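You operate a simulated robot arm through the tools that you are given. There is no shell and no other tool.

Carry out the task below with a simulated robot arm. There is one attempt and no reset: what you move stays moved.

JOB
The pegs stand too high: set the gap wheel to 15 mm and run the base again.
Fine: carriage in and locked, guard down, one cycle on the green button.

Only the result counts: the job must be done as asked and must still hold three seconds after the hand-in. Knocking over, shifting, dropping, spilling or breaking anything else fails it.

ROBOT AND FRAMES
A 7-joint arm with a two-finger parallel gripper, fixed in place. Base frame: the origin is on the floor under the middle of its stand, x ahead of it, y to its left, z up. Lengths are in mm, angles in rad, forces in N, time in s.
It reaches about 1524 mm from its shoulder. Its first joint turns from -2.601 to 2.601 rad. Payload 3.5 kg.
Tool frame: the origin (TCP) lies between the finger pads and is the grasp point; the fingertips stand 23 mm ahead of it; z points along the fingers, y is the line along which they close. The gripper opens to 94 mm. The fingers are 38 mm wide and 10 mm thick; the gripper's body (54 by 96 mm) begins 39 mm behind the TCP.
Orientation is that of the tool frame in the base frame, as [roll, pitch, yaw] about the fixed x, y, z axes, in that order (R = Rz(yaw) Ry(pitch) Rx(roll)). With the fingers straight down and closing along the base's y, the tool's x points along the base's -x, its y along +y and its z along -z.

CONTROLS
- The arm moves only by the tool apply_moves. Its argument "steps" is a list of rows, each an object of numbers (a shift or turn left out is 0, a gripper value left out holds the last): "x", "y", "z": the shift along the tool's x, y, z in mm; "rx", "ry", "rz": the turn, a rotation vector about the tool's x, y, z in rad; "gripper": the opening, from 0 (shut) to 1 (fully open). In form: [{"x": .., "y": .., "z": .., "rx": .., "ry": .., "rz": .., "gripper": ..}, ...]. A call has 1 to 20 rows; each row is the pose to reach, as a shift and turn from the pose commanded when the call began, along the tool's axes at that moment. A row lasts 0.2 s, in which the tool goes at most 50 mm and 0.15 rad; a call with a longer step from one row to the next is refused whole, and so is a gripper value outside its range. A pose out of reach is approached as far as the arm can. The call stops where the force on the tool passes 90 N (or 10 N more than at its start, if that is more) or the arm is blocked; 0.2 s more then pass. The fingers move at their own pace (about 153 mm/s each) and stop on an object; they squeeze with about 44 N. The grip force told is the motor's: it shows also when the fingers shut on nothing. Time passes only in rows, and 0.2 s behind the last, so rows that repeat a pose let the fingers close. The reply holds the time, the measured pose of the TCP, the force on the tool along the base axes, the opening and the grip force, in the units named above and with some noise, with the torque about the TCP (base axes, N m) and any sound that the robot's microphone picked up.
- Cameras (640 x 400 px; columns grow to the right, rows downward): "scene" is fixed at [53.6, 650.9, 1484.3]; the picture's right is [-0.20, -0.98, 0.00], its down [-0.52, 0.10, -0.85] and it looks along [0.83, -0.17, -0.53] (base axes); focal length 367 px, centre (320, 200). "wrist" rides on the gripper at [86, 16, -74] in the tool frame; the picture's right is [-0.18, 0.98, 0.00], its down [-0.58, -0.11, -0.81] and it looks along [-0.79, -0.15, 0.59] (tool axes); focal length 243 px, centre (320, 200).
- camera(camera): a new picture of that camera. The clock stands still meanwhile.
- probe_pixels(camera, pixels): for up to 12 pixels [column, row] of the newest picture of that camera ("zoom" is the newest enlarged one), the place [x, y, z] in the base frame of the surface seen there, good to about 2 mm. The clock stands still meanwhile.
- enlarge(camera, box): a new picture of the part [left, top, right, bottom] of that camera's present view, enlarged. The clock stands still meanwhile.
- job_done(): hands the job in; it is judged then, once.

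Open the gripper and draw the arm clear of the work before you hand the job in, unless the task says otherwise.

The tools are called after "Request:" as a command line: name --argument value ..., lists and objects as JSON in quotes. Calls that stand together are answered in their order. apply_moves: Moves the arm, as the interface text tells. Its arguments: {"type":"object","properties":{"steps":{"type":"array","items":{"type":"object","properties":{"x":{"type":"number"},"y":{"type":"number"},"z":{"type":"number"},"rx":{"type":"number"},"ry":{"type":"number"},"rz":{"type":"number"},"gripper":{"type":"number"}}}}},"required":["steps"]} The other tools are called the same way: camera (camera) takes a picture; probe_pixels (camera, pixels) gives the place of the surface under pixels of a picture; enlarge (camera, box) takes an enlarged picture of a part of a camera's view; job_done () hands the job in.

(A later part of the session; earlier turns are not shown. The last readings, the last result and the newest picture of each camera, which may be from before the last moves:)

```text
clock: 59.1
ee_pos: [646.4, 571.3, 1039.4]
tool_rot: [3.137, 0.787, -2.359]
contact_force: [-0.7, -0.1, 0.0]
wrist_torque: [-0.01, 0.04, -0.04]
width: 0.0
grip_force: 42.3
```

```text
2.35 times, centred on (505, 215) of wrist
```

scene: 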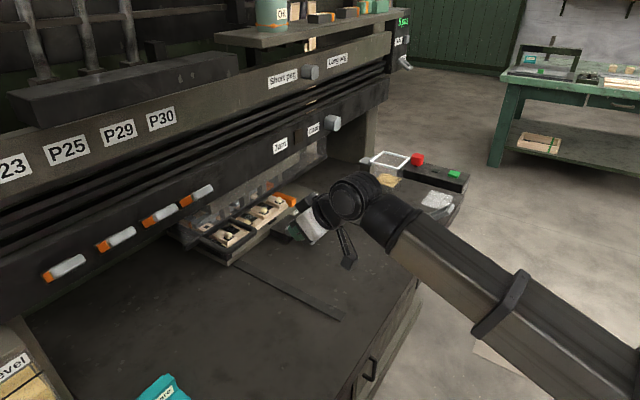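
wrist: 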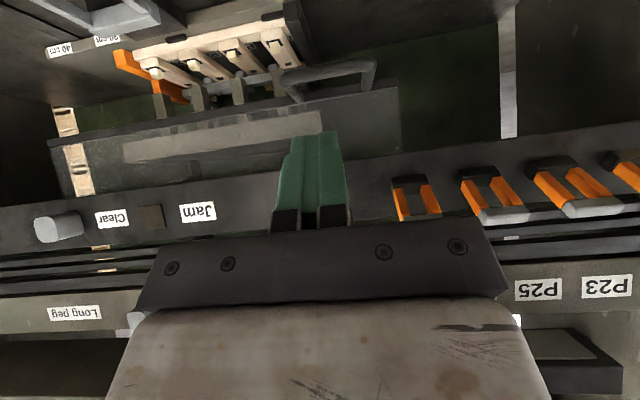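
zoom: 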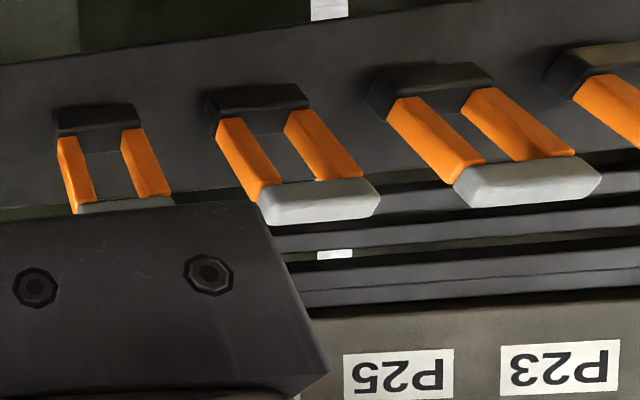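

Handle bar: front face u≈1032, z≈930, centre v≈50. I line the tool axis up to slide over the bar from the front, then advance along it with ~8 mm clearance.

Request:
apply_moves --steps '[{"x": -42, "y": 2}, {"x": -84, "y": 2}, {"x": -84, "y": 2, "z": 40}, {"x": -84, "y": 2, "z": 80}, {"x": -84, "y": 2, "z": 120}]'

Request:
camera --camera "wrist"

Request:
camera --camera "scene"

```text
clock: 60.3
ee_pos: [748.1, 677.9, 1014.1]
tool_rot: [3.137, 0.785, -2.36]
contact_force: [0.7, 0.1, -0.8]
wrist_torque: [0.02, 0.0, -0.02]
width: 0.1
grip_force: 42.3
```

```text
taken
```

wrist: 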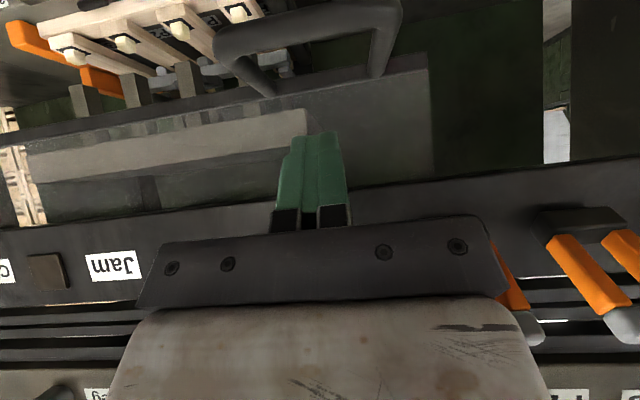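

```text
taken
```

scene: 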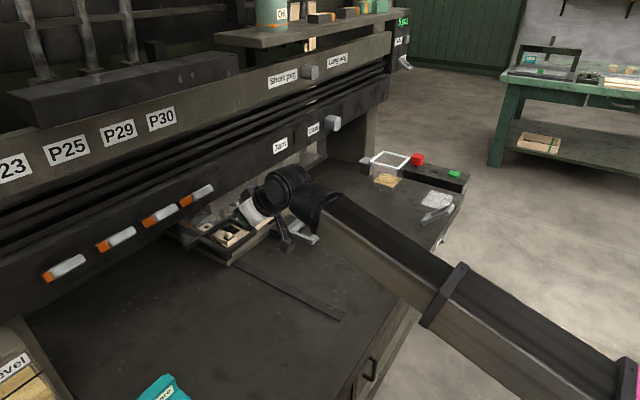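

The lever P30 stays ~20 mm clear of the gripper's side and above it. I advance 82 mm further so the fingers lie over the bar.

Request:
apply_moves --steps '[{"z": 20}, {"z": 40}, {"z": 60}, {"z": 82}]'

Request:
camera --camera "wrist"

Request:
enlarge --camera "scene" --box '[170, 130, 350, 270]'

```text
clock: 61.3
ee_pos: [788.3, 716.1, 955.8]
tool_rot: [3.136, 0.787, -2.36]
contact_force: [0.5, -0.6, 1.2]
wrist_torque: [0.01, -0.03, 0.03]
width: 0.1
grip_force: 42.5
```

```text
taken
```

wrist: 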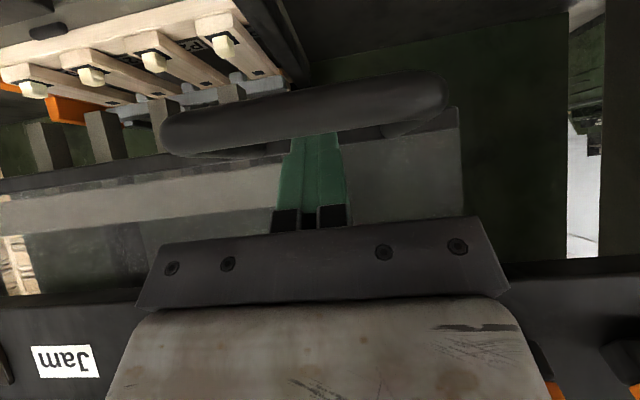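

```text
2.86 times, centred on (260, 200) of scene
```

zoom: 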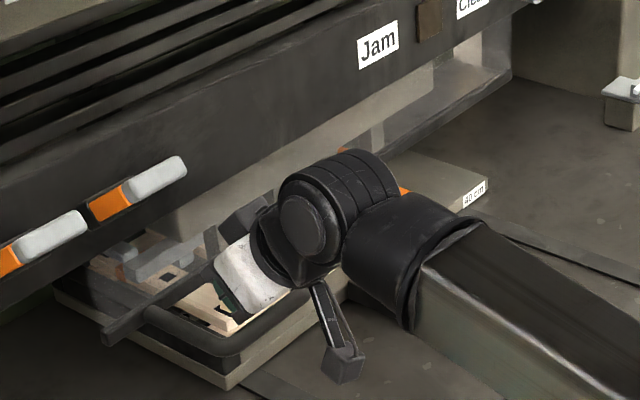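

The fingertips are inside the loop, above and behind the bar (bar at (310,110)). I press straight down 50 mm.

Request:
apply_moves --steps '[{"x": 4.2, "z": 4.2}, {"x": 8.5, "z": 8.5}, {"x": 14.1, "z": 14.1}, {"x": 19.8, "z": 19.8}, {"x": 25.5, "z": 25.5}, {"x": 30, "z": 30}, {"x": 35.4, "z": 35.3}]'

Request:
camera --camera "wrist"

Request:
enlarge --camera "scene" --box '[170, 130, 350, 270]'

```text
clock: 62.9
ee_pos: [786.8, 717.1, 906.8]
tool_rot: [3.138, 0.782, -2.36]
contact_force: [4.3, 2.6, 1.2]
wrist_torque: [0.02, -0.06, 0.02]
width: 0.0
grip_force: 42.1
```

```text
taken
```

wrist: 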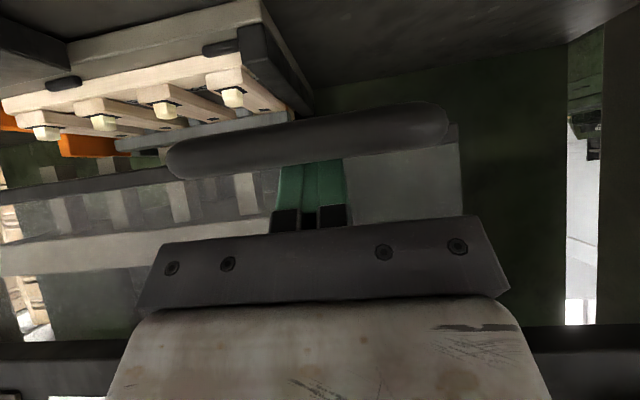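

```text
2.86 times, centred on (260, 200) of scene
```

zoom: 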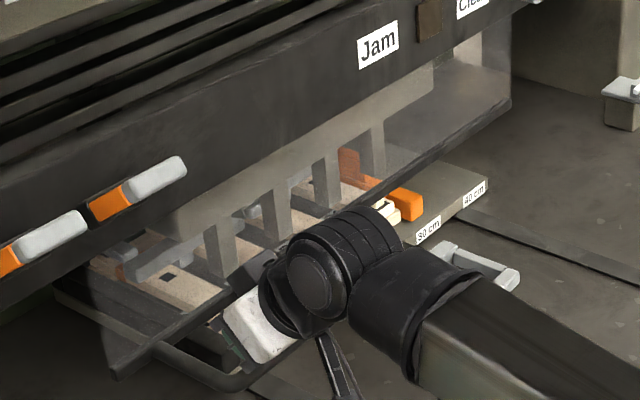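

The guard slides down lightly. I continue down 90 mm more in 10 mm rows; the call stops if it bottoms out.

Request:
apply_moves --steps '[{"x": 7.1, "z": 7.1}, {"x": 14.1, "z": 14.1}, {"x": 21.2, "z": 21.2}, {"x": 28.3, "z": 28.3}, {"x": 35.4, "z": 35.4}, {"x": 42.4, "z": 42.4}, {"x": 49.5, "z": 49.5}, {"x": 56.6, "z": 56.6}, {"x": 63.6, "z": 63.6}]'

Request:
camera --camera "wrist"

Request:
enlarge --camera "scene" --box '[170, 130, 350, 270]'

```text
clock: 64.9
ee_pos: [786.3, 717.4, 814.7]
tool_rot: [3.137, 0.782, -2.359]
contact_force: [-0.1, 0.5, -0.3]
wrist_torque: [-0.01, -0.03, -0.03]
width: 0.0
grip_force: 42.5
```

```text
taken
```

wrist: 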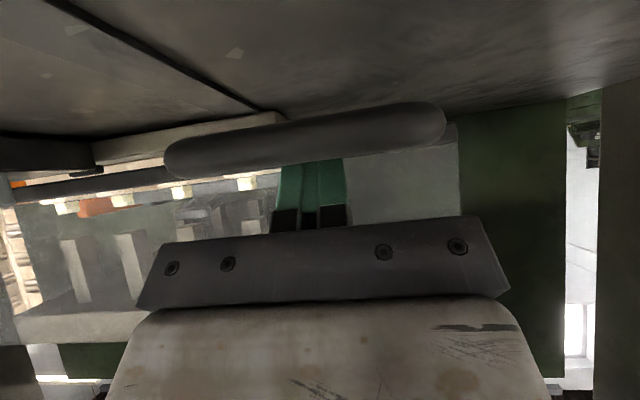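

```text
2.86 times, centred on (260, 200) of scene
```

zoom: 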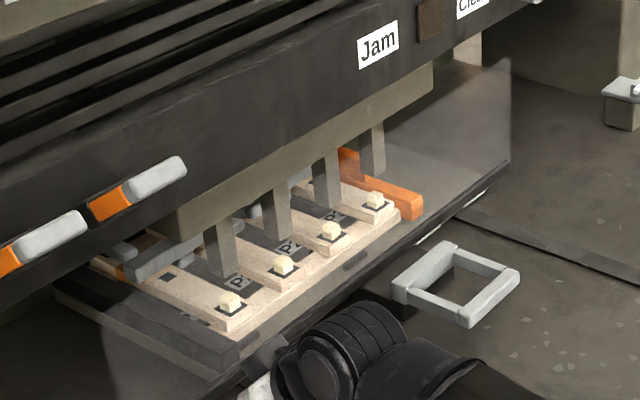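

The guard pane now covers nearly the whole opening, still moving freely. I continue in 4 mm rows until it meets its lower stop.

Request:
apply_moves --steps '[{"x": 2.8, "z": 2.8}, {"x": 5.7, "z": 5.7}, {"x": 8.5, "z": 8.5}, {"x": 11.3, "z": 11.3}, {"x": 14.1, "z": 14.1}]'

Request:
camera --camera "wrist"

Request:
camera --camera "scene"

Request:
enlarge --camera "scene" --box '[170, 150, 350, 290]'

```text
clock: 66.1
ee_pos: [788.0, 718.2, 804.6]
tool_rot: [3.139, 0.805, -2.359]
contact_force: [12.9, 14.8, 82.5]
wrist_torque: [-1.26, 0.72, 0.07]
width: 0.0
grip_force: 42.3
```

```text
taken
```

wrist: 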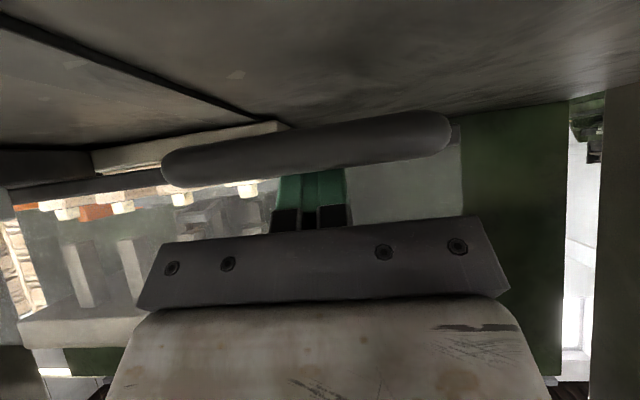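

```text
taken
```

scene: 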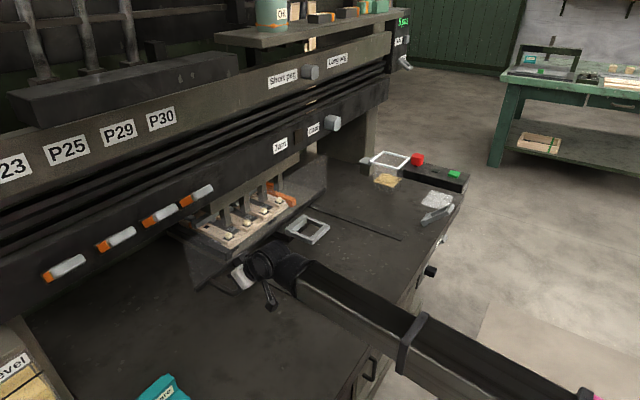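

```text
2.86 times, centred on (260, 220) of scene
```

zoom: 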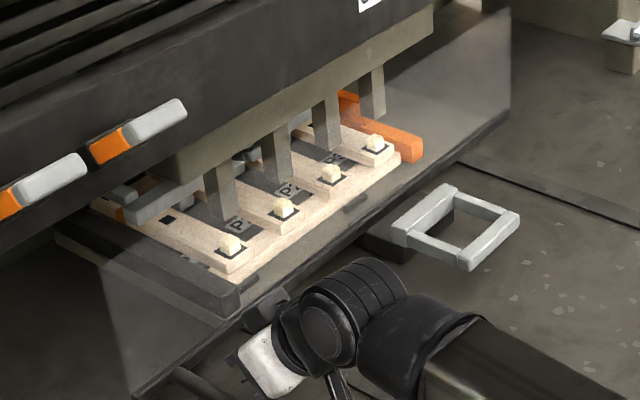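

The push-back rose to 82 N: the guard has bottomed out with the pane covering the opening. I lift off slightly and withdraw along the tool axis so the bar isn't hooked.

Request:
apply_moves --steps '[{"x": -8, "z": -4}, {"x": -16, "z": -8}, {"x": -16, "z": -30}, {"x": -16, "z": -60}, {"x": -16, "z": -95}, {"x": -16, "z": -130}, {"x": -16, "z": -170}, {"x": -16, "z": -210}]'

Request:
camera --camera "scene"

Request:
camera --camera "wrist"

Request:
enlarge --camera "scene" --box '[170, 150, 350, 290]'

```text
clock: 67.9
ee_pos: [689.6, 619.4, 956.2]
tool_rot: [3.137, 0.784, -2.361]
contact_force: [0.3, 0.2, 0.6]
wrist_torque: [0.0, -0.01, -0.05]
width: 0.0
grip_force: 42.3
```

```text
taken
```

scene: 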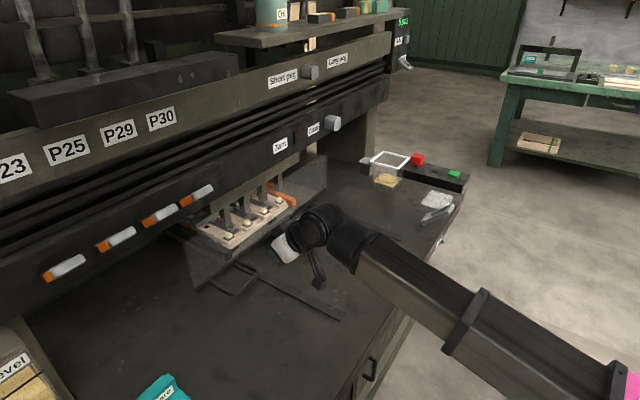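

```text
taken
```

wrist: 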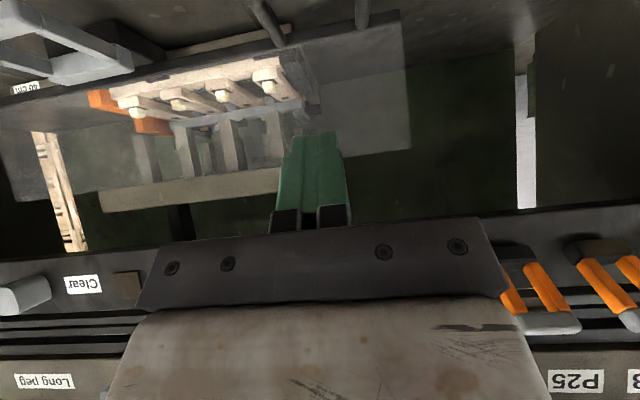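

```text
2.86 times, centred on (260, 220) of scene
```

zoom: 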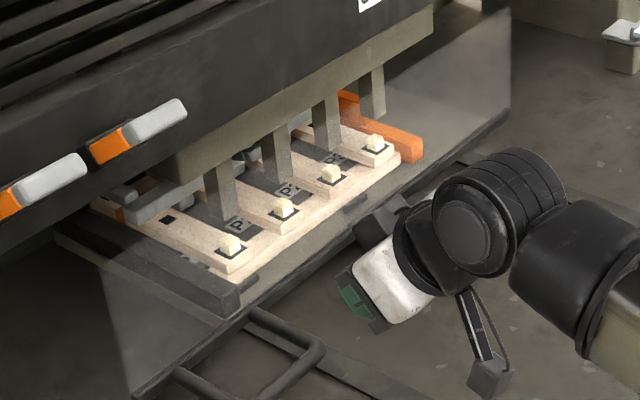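

The guard stays down. I probe its handle and rail now, and recheck the carriage and lock lever.

Request:
probe_pixels --camera "scene" --pixels '[[232, 295], [250, 268], [225, 283], [262, 277], [325, 192], [300, 212], [221, 287], [436, 212], [428, 217]]'

Request:
enlarge --camera "scene" --box '[200, 200, 340, 300]'

Request:
enlarge --camera "wrist" --box '[0, 0, 420, 230]'

```text
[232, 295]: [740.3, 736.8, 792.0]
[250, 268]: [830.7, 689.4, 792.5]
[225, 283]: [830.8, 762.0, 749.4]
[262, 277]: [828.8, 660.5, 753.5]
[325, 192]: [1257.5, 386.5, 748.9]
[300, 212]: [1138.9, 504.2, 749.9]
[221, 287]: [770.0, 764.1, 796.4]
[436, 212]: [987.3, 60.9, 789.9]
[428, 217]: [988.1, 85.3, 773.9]
```

```text
4.00 times, centred on (270, 250) of scene
```

zoom: 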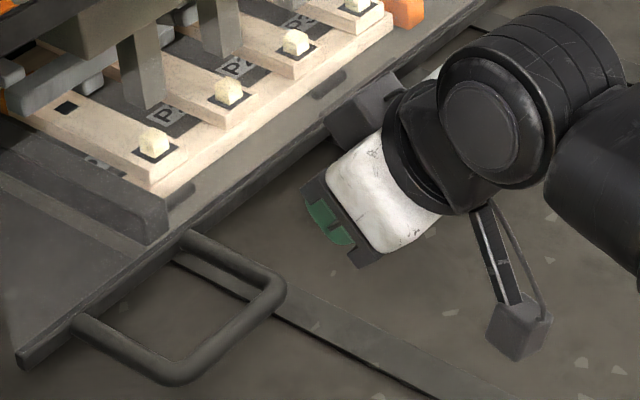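

```text
1.52 times, centred on (210, 115) of wrist
```

zoom: 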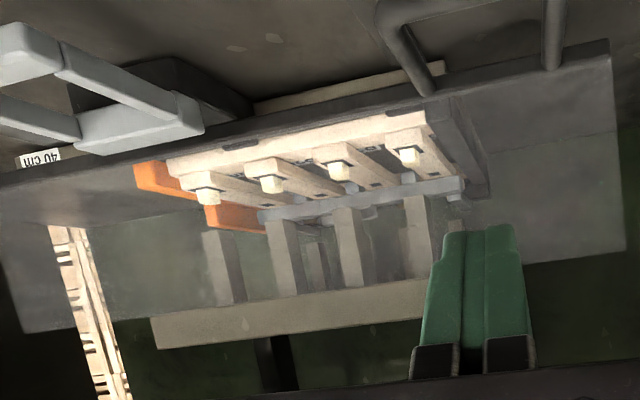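

The guard handle is now at z≈788 (140 mm travel). Before starting, I want to confirm the carriage is locked: I move over its handle to give it a gentle test pull.

Request:
apply_moves --steps '[{"y": -42}, {"y": -84}, {"y": -126}, {"y": -168}, {"y": -210}, {"y": -252}, {"y": -288}, {"y": -288, "ry": 0.12}, {"y": -288, "ry": 0.24}, {"y": -288, "ry": 0.348}]'

Request:
camera --camera "wrist"

Request:
camera --camera "scene"

```text
clock: 70.1
ee_pos: [893.3, 416.7, 954.5]
tool_rot: [3.138, 0.436, -2.361]
contact_force: [0.3, 0.9, 0.1]
wrist_torque: [-0.01, -0.01, 0.02]
width: 0.0
grip_force: 42.3
```

```text
taken
```

wrist: 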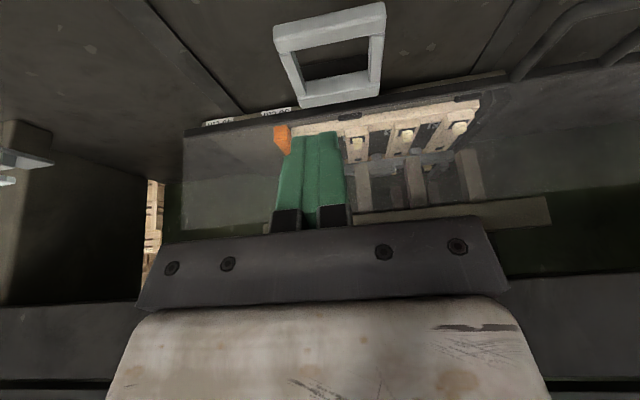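

```text
taken
```

scene: 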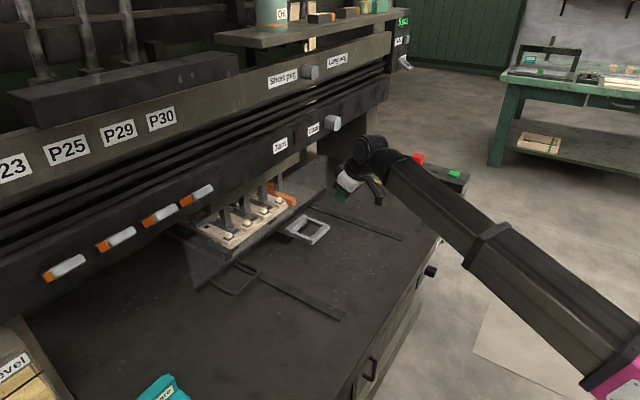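

I probe the handle loop for the test pull.

Request:
probe_pixels --camera "wrist" --pixels '[[330, 25], [300, 30], [365, 15], [340, 90], [283, 55], [376, 55], [320, 62], [360, 85], [310, 98]]'

Request:
enlarge --camera "wrist" --box '[180, 0, 420, 140]'

```text
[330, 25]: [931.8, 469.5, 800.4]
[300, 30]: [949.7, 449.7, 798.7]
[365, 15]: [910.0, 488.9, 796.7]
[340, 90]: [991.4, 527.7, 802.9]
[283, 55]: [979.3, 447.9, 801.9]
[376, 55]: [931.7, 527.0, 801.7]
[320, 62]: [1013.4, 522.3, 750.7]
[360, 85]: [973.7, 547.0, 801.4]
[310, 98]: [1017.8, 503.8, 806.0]
```

```text
2.67 times, centred on (300, 70) of wrist
```

zoom: 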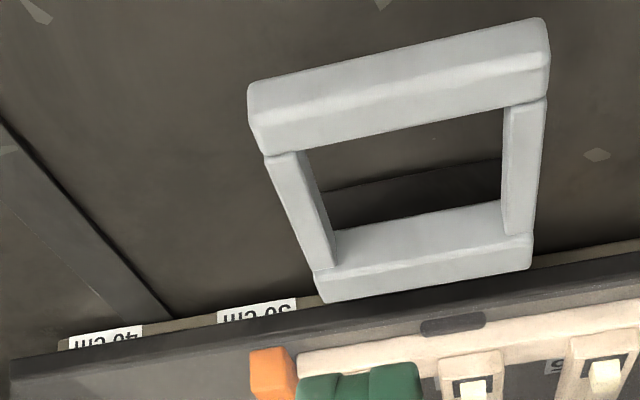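

Loop opening: u≈1005–1063, v≈296–366, z≈802. I insert the closed fingers into it along the tool axis with ~6 mm clearance each side.

Request:
apply_moves --steps '[{"x": -16, "y": 3, "z": 24}, {"x": -32, "y": 6, "z": 48}, {"x": -32, "y": 6, "z": 90}, {"x": -32, "y": 6, "z": 125}, {"x": -32, "y": 6, "z": 155}, {"x": -32, "y": 6, "z": 178}]'

Request:
camera --camera "wrist"

Request:
enlarge --camera "scene" --box '[220, 150, 380, 270]'

```text
clock: 71.5
ee_pos: [964.4, 494.3, 806.0]
tool_rot: [3.138, 0.435, -2.359]
contact_force: [0.4, -0.4, -0.4]
wrist_torque: [-0.01, 0.02, -0.03]
width: 0.0
grip_force: 42.3
```

```text
taken
```

wrist: 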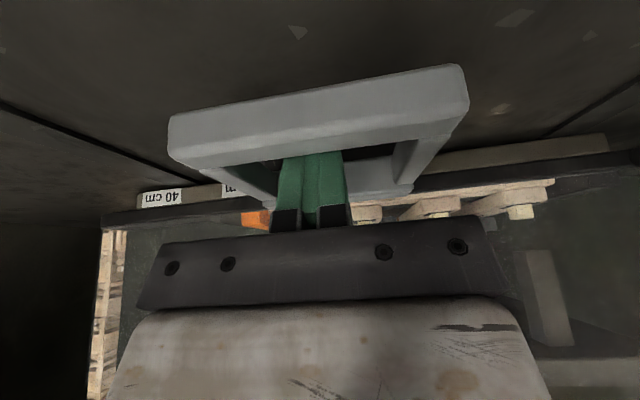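

```text
3.33 times, centred on (300, 210) of scene
```

zoom: 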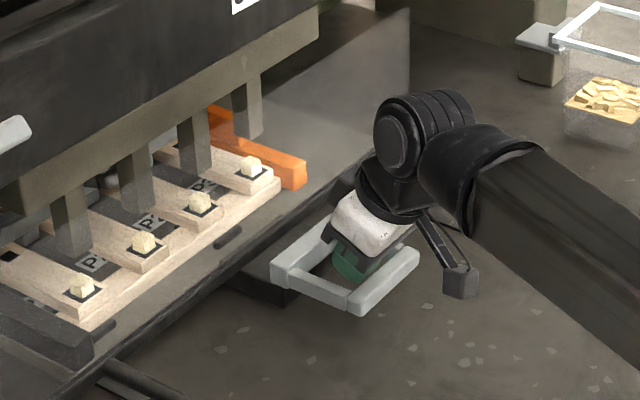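

Fingers are inside the loop. I pull gently outward 12 mm in small rows; contact is expected after ~6 mm.

Request:
apply_moves --steps '[{"x": 2.7, "z": -1.3}, {"x": 5.4, "z": -2.5}, {"x": 7.2, "z": -3.4}, {"x": 9.1, "z": -4.2}, {"x": 10.9, "z": -5.1}]'

```text
clock: 72.7
ee_pos: [959.9, 491.0, 808.1]
tool_rot: [-3.142, 0.455, -2.359]
contact_force: [60.3, 66.0, -1.0]
wrist_torque: [0.31, -0.33, 0.42]
width: 0.2
grip_force: 42.3
```

Only 5.5 mm of motion with ~89 N resistance: the carriage is locked. I return to the loop's middle and withdraw along the tool axis.

Request:
apply_moves --steps '[{"x": -5.4, "z": 2.5}, {"x": -10.9, "z": 5.1}, {"x": -10.9, "z": -20}, {"x": -10.9, "z": -60}, {"x": -10.9, "z": -100}, {"x": -10.9, "z": -140}, {"x": -10.9, "z": -180}, {"x": -10.9, "z": -220}]'

Request:
camera --camera "scene"

Request:
camera --camera "wrist"

```text
clock: 74.5
ee_pos: [897.1, 426.6, 1013.4]
tool_rot: [3.139, 0.437, -2.359]
contact_force: [0.3, 0.0, 0.1]
wrist_torque: [0.0, 0.01, 0.03]
width: 0.1
grip_force: 42.0
```

```text
taken
```

scene: 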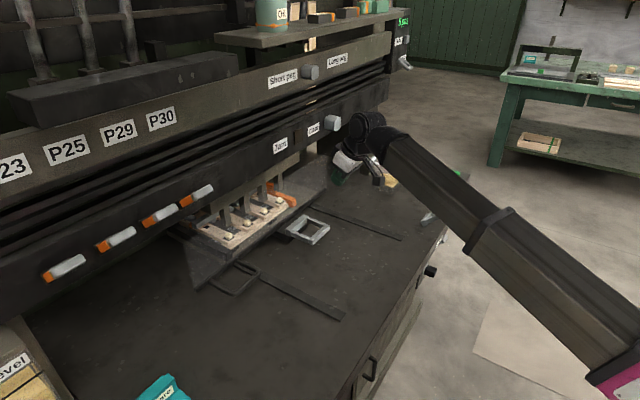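

```text
taken
```

wrist: 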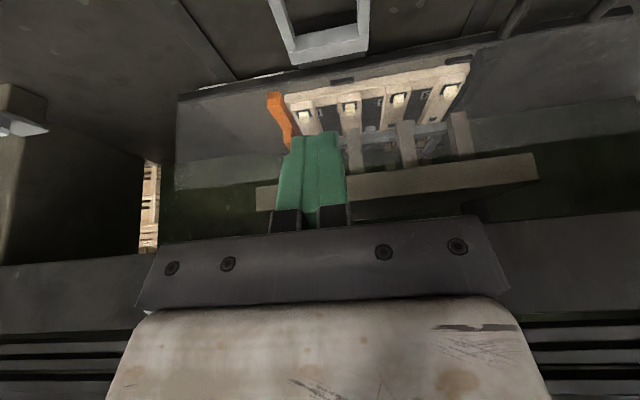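

Carriage and guard look right. Before starting I return the tool upright and go back in front of the machine to recheck the wheel after all this.

Request:
apply_moves --steps '[{"ry": 0.145}, {"ry": 0.29}, {"ry": 0.436}]'

Request:
apply_moves --steps '[{"x": 42, "y": -13}, {"x": 85, "y": -27}, {"x": 128, "y": -40}, {"x": 170, "y": -54}, {"x": 213, "y": -67}, {"x": 256, "y": -81}, {"x": 298, "y": -94, "z": 20}, {"x": 341, "y": -108, "z": 40}, {"x": 384, "y": -121, "z": 60}, {"x": 426, "y": -135, "z": 80}, {"x": 469, "y": -148, "z": 100}, {"x": 512, "y": -162, "z": 120}, {"x": 554, "y": -175, "z": 137}, {"x": 597, "y": -189, "z": 153}]'

Request:
camera --camera "wrist"

Request:
camera --camera "scene"

Request:
enlarge --camera "wrist" --box '[220, 120, 440, 240]'

```text
clock: 75.3
ee_pos: [896.3, 426.2, 1012.2]
tool_rot: [3.138, -0.001, -2.357]
contact_force: [-0.2, 0.5, -0.2]
wrist_torque: [0.01, -0.02, -0.06]
width: 0.0
grip_force: 42.2
```

```text
clock: 78.3
ee_pos: [609.3, -129.2, 857.2]
tool_rot: [3.138, 0.0, -2.356]
contact_force: [1.1, 0.0, 0.0]
wrist_torque: [0.04, 0.01, -0.01]
width: 0.1
grip_force: 42.0
```

```text
taken
```

wrist: 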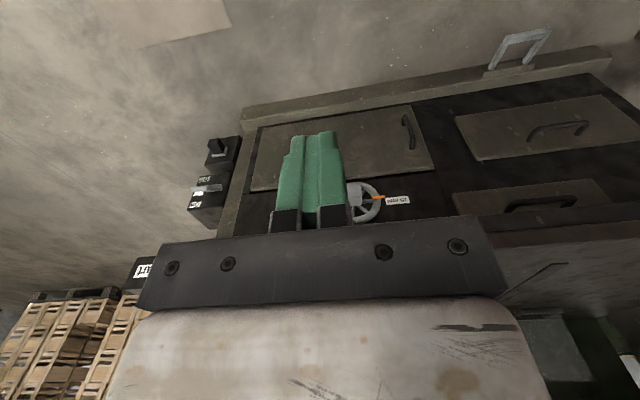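

```text
taken
```

scene: 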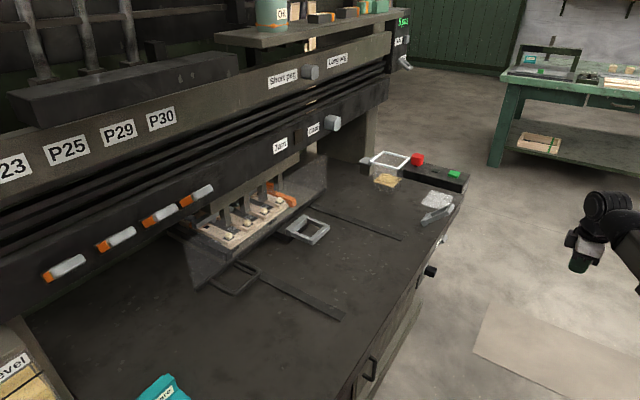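

```text
2.91 times, centred on (330, 180) of wrist
```

zoom: 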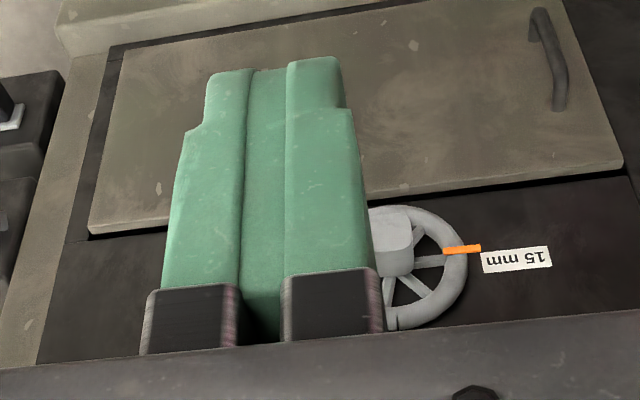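

The mark points at 15 mm at zoom (462,249). I probe its level to quantify the angle.

Request:
probe_pixels --camera "zoom" --pixels '[[450, 250], [462, 249], [475, 247], [515, 258], [440, 220], [435, 300]]'

Request:
enlarge --camera "wrist" --box '[340, 170, 420, 230]'

```text
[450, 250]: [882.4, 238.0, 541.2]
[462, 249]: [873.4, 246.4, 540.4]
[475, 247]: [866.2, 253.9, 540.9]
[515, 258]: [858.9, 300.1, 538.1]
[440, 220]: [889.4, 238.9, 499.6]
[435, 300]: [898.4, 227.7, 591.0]
```

```text
6.67 times, centred on (380, 200) of wrist
```

zoom: 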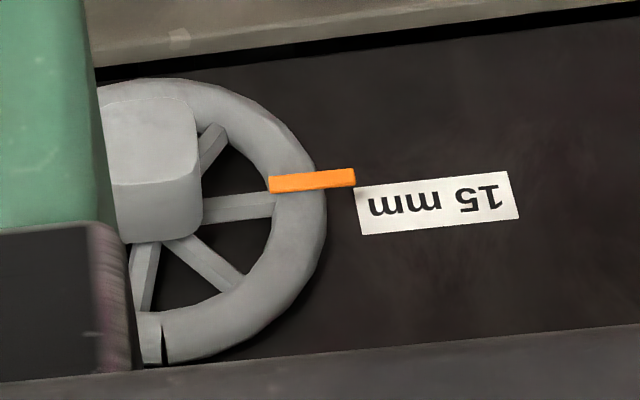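

The mark sits level (z≈540.8) at 15 mm. Everything is set, so I rise and move over to the green button.

Request:
apply_moves --steps '[{"z": -48}, {"z": -96}, {"z": -145}, {"x": -31, "y": -32, "z": -145}, {"x": -62, "y": -65, "z": -145}, {"x": -93, "y": -97, "z": -145}, {"x": -124, "y": -130, "z": -145}, {"x": -156, "y": -162, "z": -145}, {"x": -187, "y": -195, "z": -145}, {"x": -218, "y": -227, "z": -145}, {"x": -249, "y": -260, "z": -145}, {"x": -280, "y": -292, "z": -145}, {"x": -311, "y": -325, "z": -145}, {"x": -342, "y": -357, "z": -145}, {"x": -373, "y": -389, "z": -145}, {"x": -404, "y": -421, "z": -145}]'

Request:
camera --camera "wrist"

Request:
camera --camera "scene"

```text
clock: 81.7
ee_pos: [1191.7, -141.5, 1001.9]
tool_rot: [3.139, 0.002, -2.356]
contact_force: [-0.8, -0.4, 0.7]
wrist_torque: [0.03, -0.01, 0.02]
width: 0.2
grip_force: 42.4
```

```text
taken
```

wrist: 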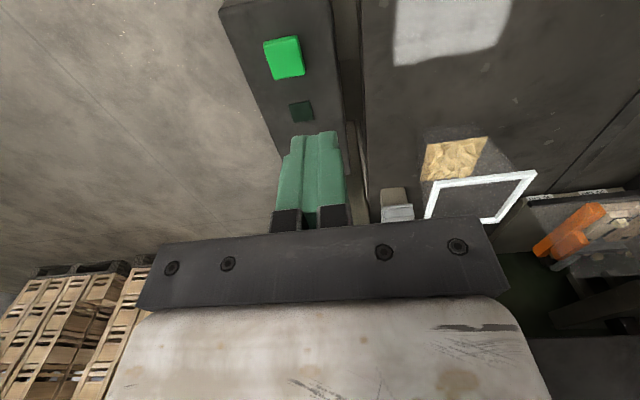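

```text
taken
```

scene: 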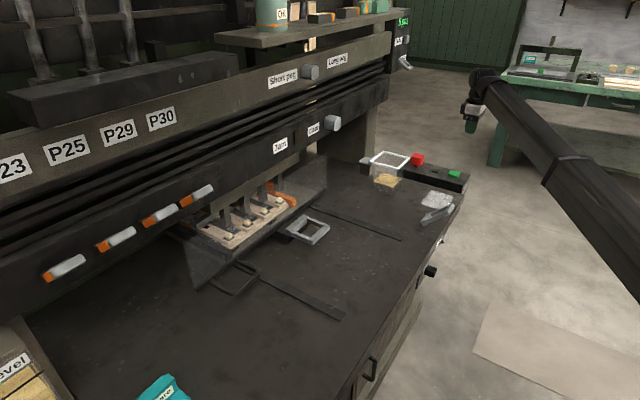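

The green button is at (284,58) in the wrist view; I probe its face.

Request:
probe_pixels --camera "wrist" --pixels '[[284, 55], [268, 44], [296, 40], [301, 72], [275, 74], [284, 70], [302, 110], [325, 20], [245, 20]]'

Request:
enlarge --camera "wrist" --box '[220, 0, 360, 130]'

```text
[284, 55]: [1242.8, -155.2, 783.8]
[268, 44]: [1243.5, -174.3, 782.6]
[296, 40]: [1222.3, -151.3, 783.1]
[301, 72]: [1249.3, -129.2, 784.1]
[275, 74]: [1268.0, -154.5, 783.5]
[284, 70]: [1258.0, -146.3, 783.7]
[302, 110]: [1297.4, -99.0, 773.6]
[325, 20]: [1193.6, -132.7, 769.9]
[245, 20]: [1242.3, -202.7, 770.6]
```

```text
3.08 times, centred on (290, 65) of wrist
```

zoom: 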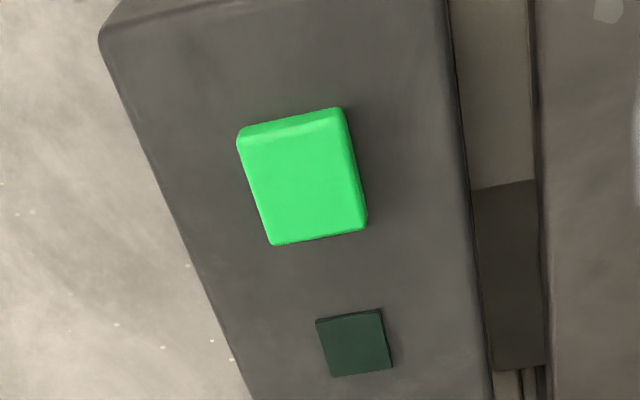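

Button face: centre u≈773, v≈988, top z≈783.5. I centre over it and lower to 12 mm above.

Request:
apply_moves --steps '[{"x": -15, "y": -23}, {"x": -30.4, "y": -45.3}, {"x": -30.4, "y": -45.3, "z": 45}, {"x": -30.4, "y": -45.3, "z": 90}, {"x": -30.4, "y": -45.3, "z": 135}, {"x": -30.4, "y": -45.3, "z": 165}, {"x": -30.4, "y": -45.3, "z": 183}]'

Request:
camera --camera "scene"

Request:
enlarge --camera "scene" --box '[370, 100, 500, 220]'

```text
clock: 83.3
ee_pos: [1244.0, -152.7, 817.1]
tool_rot: [3.138, 0.002, -2.355]
contact_force: [1.0, 0.4, 0.8]
wrist_torque: [-0.02, 0.04, 0.02]
width: 0.0
grip_force: 42.3
```

```text
taken
```

scene: 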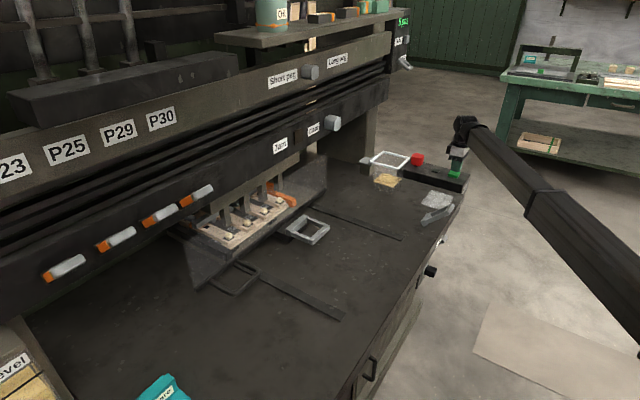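

```text
3.33 times, centred on (435, 160) of scene
```

zoom: 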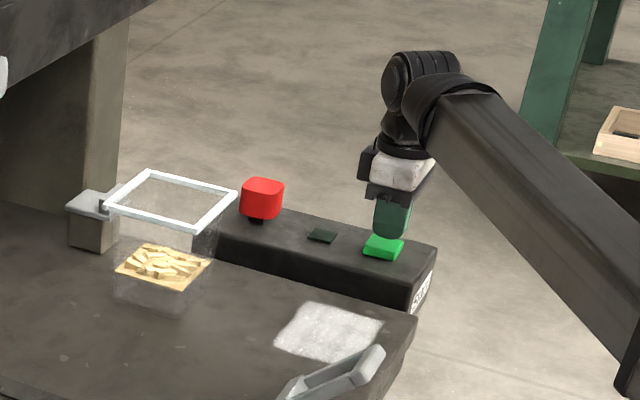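

Fingers are squarely above the green button. I press slowly by ~7 mm and listen.

Request:
apply_moves --steps '[{"z": 6}, {"z": 10}, {"z": 13}, {"z": 15}, {"z": 17}]'

```text
clock: 84.5
ee_pos: [1243.3, -151.4, 801.5]
tool_rot: [3.138, 0.001, -2.356]
contact_force: [-0.3, -0.7, 3.5]
wrist_torque: [-0.03, 0.02, 0.0]
width: 0.0
grip_force: 42.3
heard: click
```

A click was heard, so the button is pressed once. I lift straight off and let the cycle run while holding well above.

Request:
apply_moves --steps '[{"z": -15}, {"z": -60}, {"z": -105}, {"z": -150}, {"z": -180}]'

Request:
camera --camera "scene"

Request:
enlarge --camera "scene" --box '[170, 150, 350, 290]'

```text
clock: 85.7
ee_pos: [1244.0, -152.3, 980.8]
tool_rot: [3.137, 0.002, -2.356]
contact_force: [0.9, 0.3, -0.7]
wrist_torque: [-0.01, -0.01, -0.01]
width: 0.0
grip_force: 42.5
```

```text
taken
```

scene: 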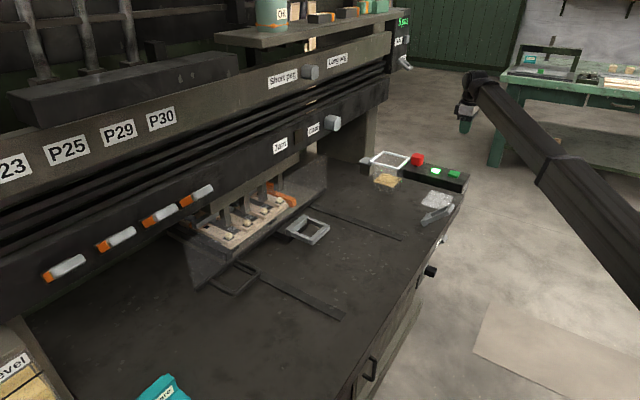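

```text
2.86 times, centred on (260, 220) of scene
```

zoom: 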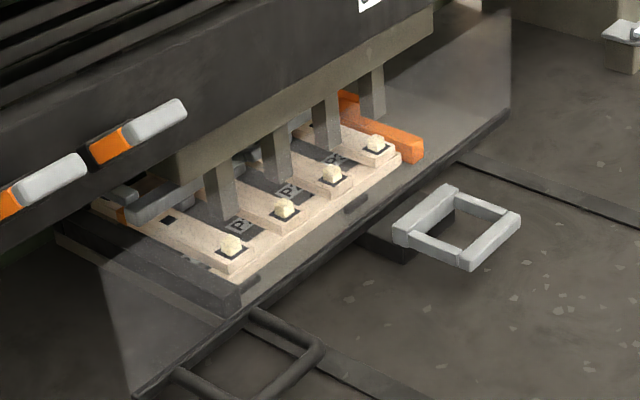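

The cycle lamp beside the green button (435,170) is lit; the cycle is running. I wait about 3 s holding still.

Request:
apply_moves --steps '[{"z": 0}, {"z": 0}, {"z": 0}, {"z": 0}, {"z": 0}]'

Request:
camera --camera "scene"

Request:
enlarge --camera "scene" --box '[170, 150, 350, 290]'

```text
clock: 86.9
ee_pos: [1244.9, -151.5, 981.9]
tool_rot: [3.138, 0.002, -2.356]
contact_force: [-0.7, 0.0, -0.1]
wrist_torque: [-0.02, -0.03, 0.0]
width: 0.0
grip_force: 41.7
```

```text
taken
```

scene: 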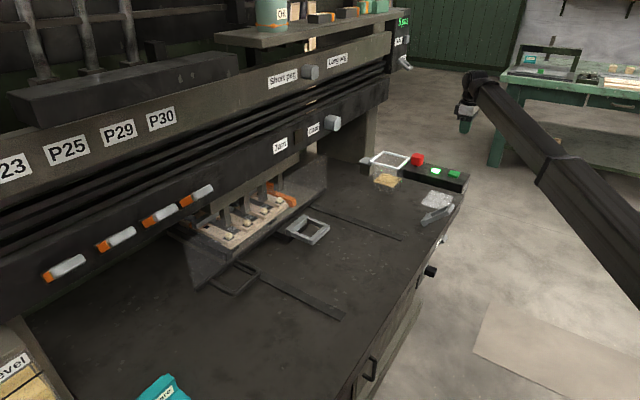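

```text
2.86 times, centred on (260, 220) of scene
```

zoom: 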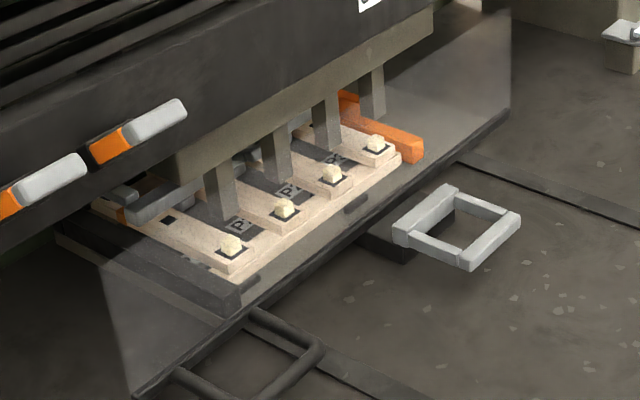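

I check the lamp, the tally display and the peg heights closely.

Request:
enlarge --camera "scene" --box '[380, 0, 430, 80]'

Request:
enlarge --camera "scene" --box '[400, 140, 480, 200]'

Request:
enlarge --camera "scene" --box '[190, 180, 310, 260]'

Request:
apply_moves --steps '[{"z": 0}, {"z": 0}, {"z": 0}, {"z": 0}, {"z": 0}, {"z": 0}, {"z": 0}, {"z": 0}]'

Request:
enlarge --camera "scene" --box '[190, 180, 310, 260]'

Request:
camera --camera "scene"

```text
5.00 times, centred on (405, 40) of scene
```

zoom: 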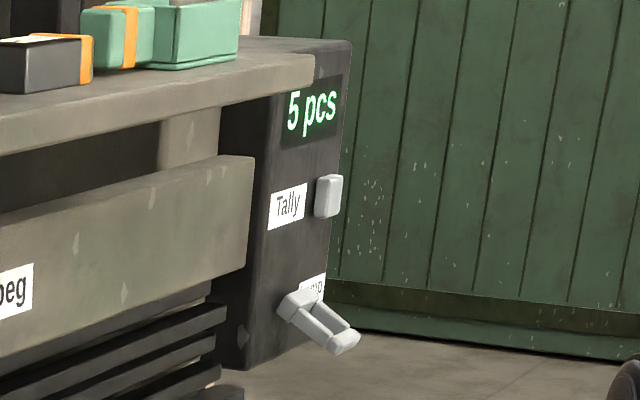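

```text
6.67 times, centred on (440, 170) of scene
```

zoom: 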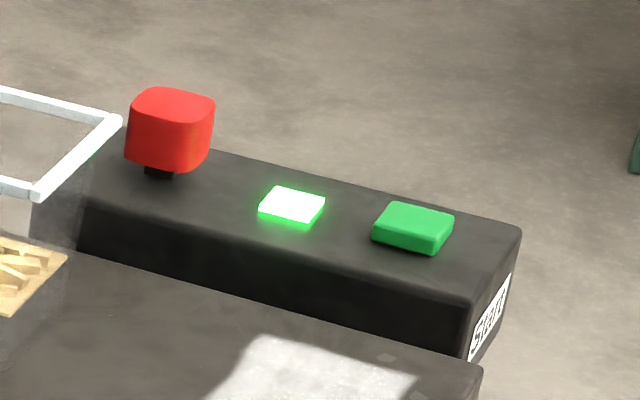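

```text
5.00 times, centred on (250, 220) of scene
```

zoom: 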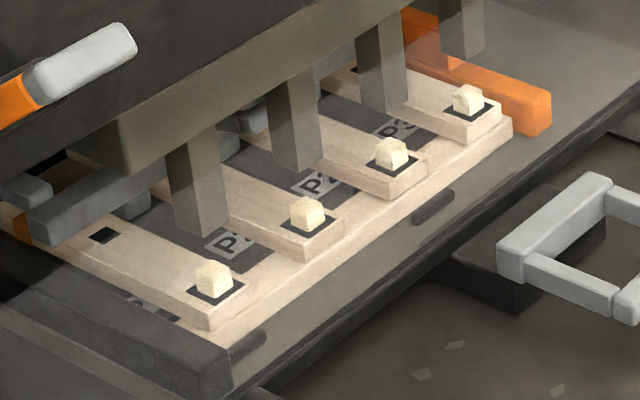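

```text
clock: 88.7
ee_pos: [1243.1, -151.9, 979.9]
tool_rot: [3.138, 0.002, -2.356]
contact_force: [-0.3, 0.3, 0.2]
wrist_torque: [0.0, 0.01, 0.0]
width: 0.1
grip_force: 42.5
```

```text
5.00 times, centred on (250, 220) of scene
```

zoom: 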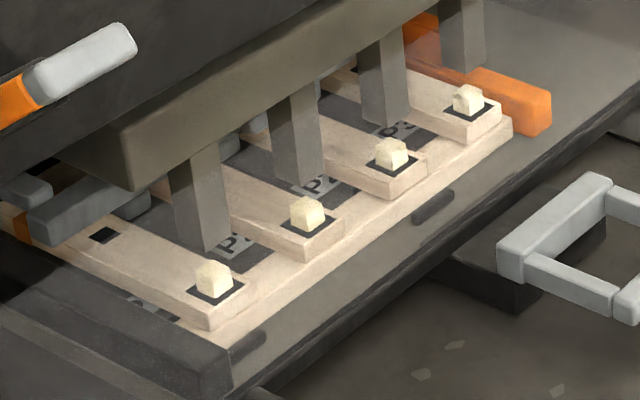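

```text
taken
```

scene: 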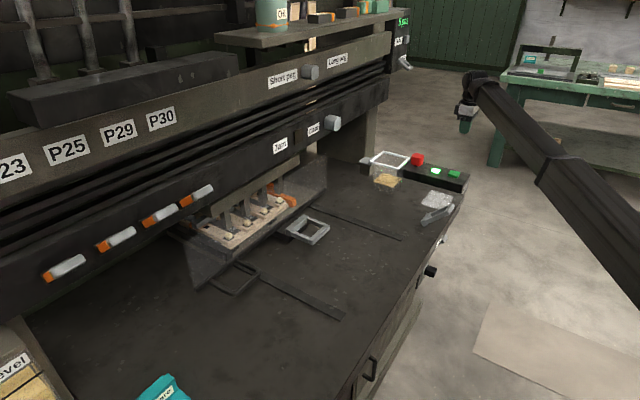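

The hammers are coming down slowly. I keep still and let the cycle continue.

Request:
apply_moves --steps '[{"z": 0}, {"z": 0}, {"z": 0}, {"z": 0}, {"z": 0}, {"z": 0}, {"z": 0}, {"z": 0}, {"z": 0}, {"z": 0}, {"z": 0}, {"z": 0}]'

Request:
enlarge --camera "scene" --box '[190, 180, 310, 260]'

Request:
apply_moves --steps '[{"z": 0}, {"z": 0}, {"z": 0}, {"z": 0}, {"z": 0}, {"z": 0}, {"z": 0}, {"z": 0}, {"z": 0}, {"z": 0}, {"z": 0}, {"z": 0}]'

Request:
enlarge --camera "scene" --box '[190, 180, 310, 260]'

Request:
enlarge --camera "scene" --box '[400, 140, 480, 200]'

```text
clock: 91.3
ee_pos: [1243.8, -151.6, 980.6]
tool_rot: [3.139, 0.001, -2.356]
contact_force: [0.4, 0.2, 0.2]
wrist_torque: [-0.01, 0.01, -0.01]
width: 0.0
grip_force: 42.2
```

```text
5.00 times, centred on (250, 220) of scene
```

zoom: 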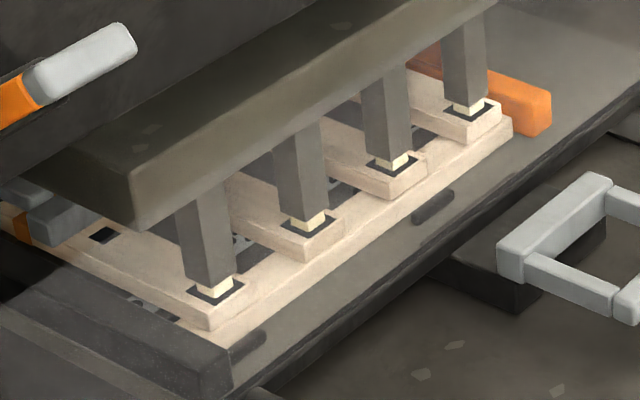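

```text
clock: 93.9
ee_pos: [1244.4, -152.7, 980.8]
tool_rot: [3.138, 0.001, -2.356]
contact_force: [-0.1, -0.1, -0.3]
wrist_torque: [-0.02, 0.01, 0.03]
width: 0.0
grip_force: 42.5
```

```text
5.00 times, centred on (250, 220) of scene
```

zoom: 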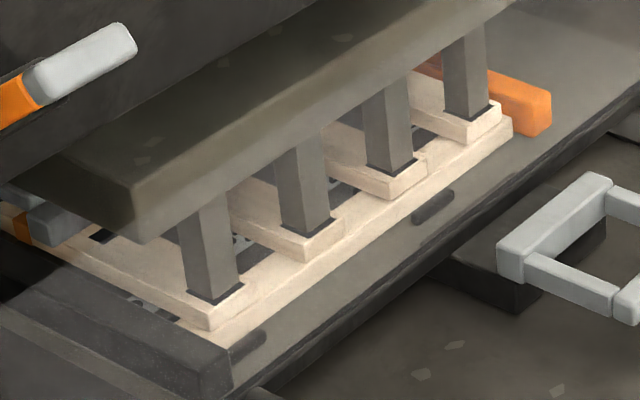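

```text
6.67 times, centred on (440, 170) of scene
```

zoom: 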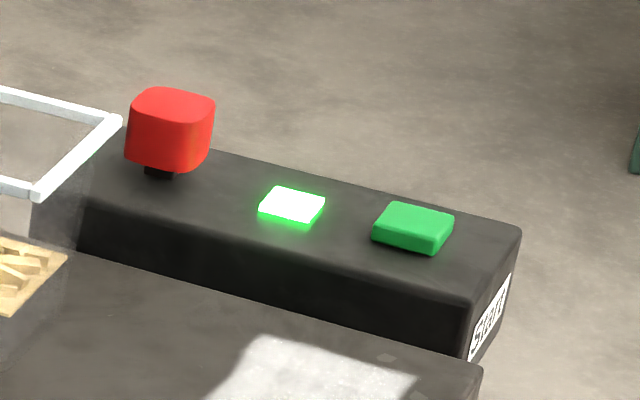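

The hammers have now pressed all four pegs into the base; the lamp is still lit, so the return stroke is still to come. I wait on.

Request:
apply_moves --steps '[{"z": 0}, {"z": 0}, {"z": 0}, {"z": 0}, {"z": 0}, {"z": 0}, {"z": 0}, {"z": 0}, {"z": 0}, {"z": 0}, {"z": 0}, {"z": 0}, {"z": 0}, {"z": 0}, {"z": 0}, {"z": 0}, {"z": 0}, {"z": 0}, {"z": 0}, {"z": 0}]'

Request:
enlarge --camera "scene" --box '[190, 180, 310, 260]'

Request:
apply_moves --steps '[{"z": 0}, {"z": 0}, {"z": 0}, {"z": 0}, {"z": 0}, {"z": 0}, {"z": 0}, {"z": 0}, {"z": 0}, {"z": 0}, {"z": 0}, {"z": 0}, {"z": 0}, {"z": 0}, {"z": 0}, {"z": 0}, {"z": 0}, {"z": 0}, {"z": 0}, {"z": 0}]'

Request:
enlarge --camera "scene" --box '[190, 180, 310, 260]'

Request:
camera --camera "scene"

```text
clock: 98.1
ee_pos: [1244.7, -151.9, 980.9]
tool_rot: [3.138, 0.002, -2.357]
contact_force: [0.0, -0.5, -0.2]
wrist_torque: [0.04, 0.0, 0.03]
width: 0.0
grip_force: 42.5
```

```text
5.00 times, centred on (250, 220) of scene
```

zoom: 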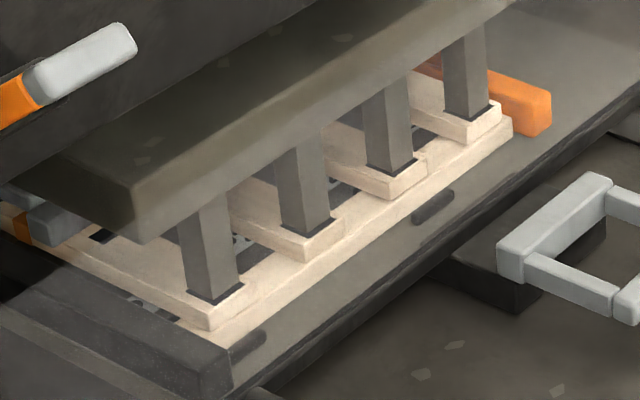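

```text
clock: 102.3
ee_pos: [1243.9, -152.8, 980.2]
tool_rot: [3.139, 0.003, -2.357]
contact_force: [-0.2, 0.7, 0.1]
wrist_torque: [0.01, 0.02, -0.01]
width: 0.0
grip_force: 42.3
```

```text
5.00 times, centred on (250, 220) of scene
```

zoom: 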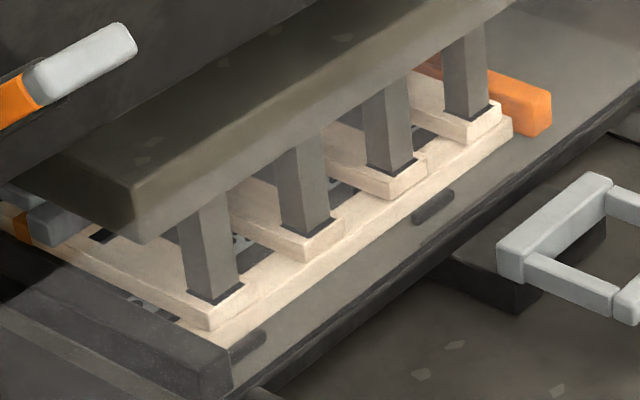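

```text
taken
```

scene: 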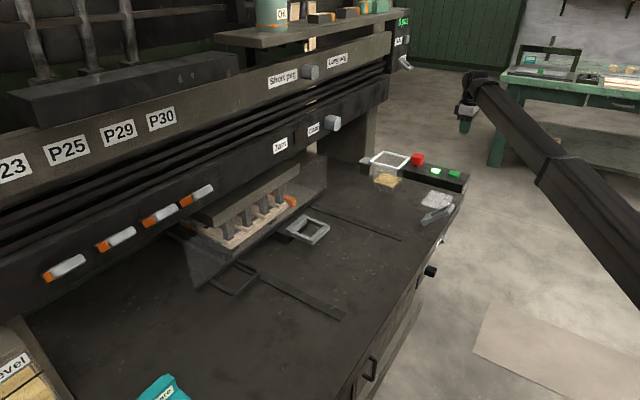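

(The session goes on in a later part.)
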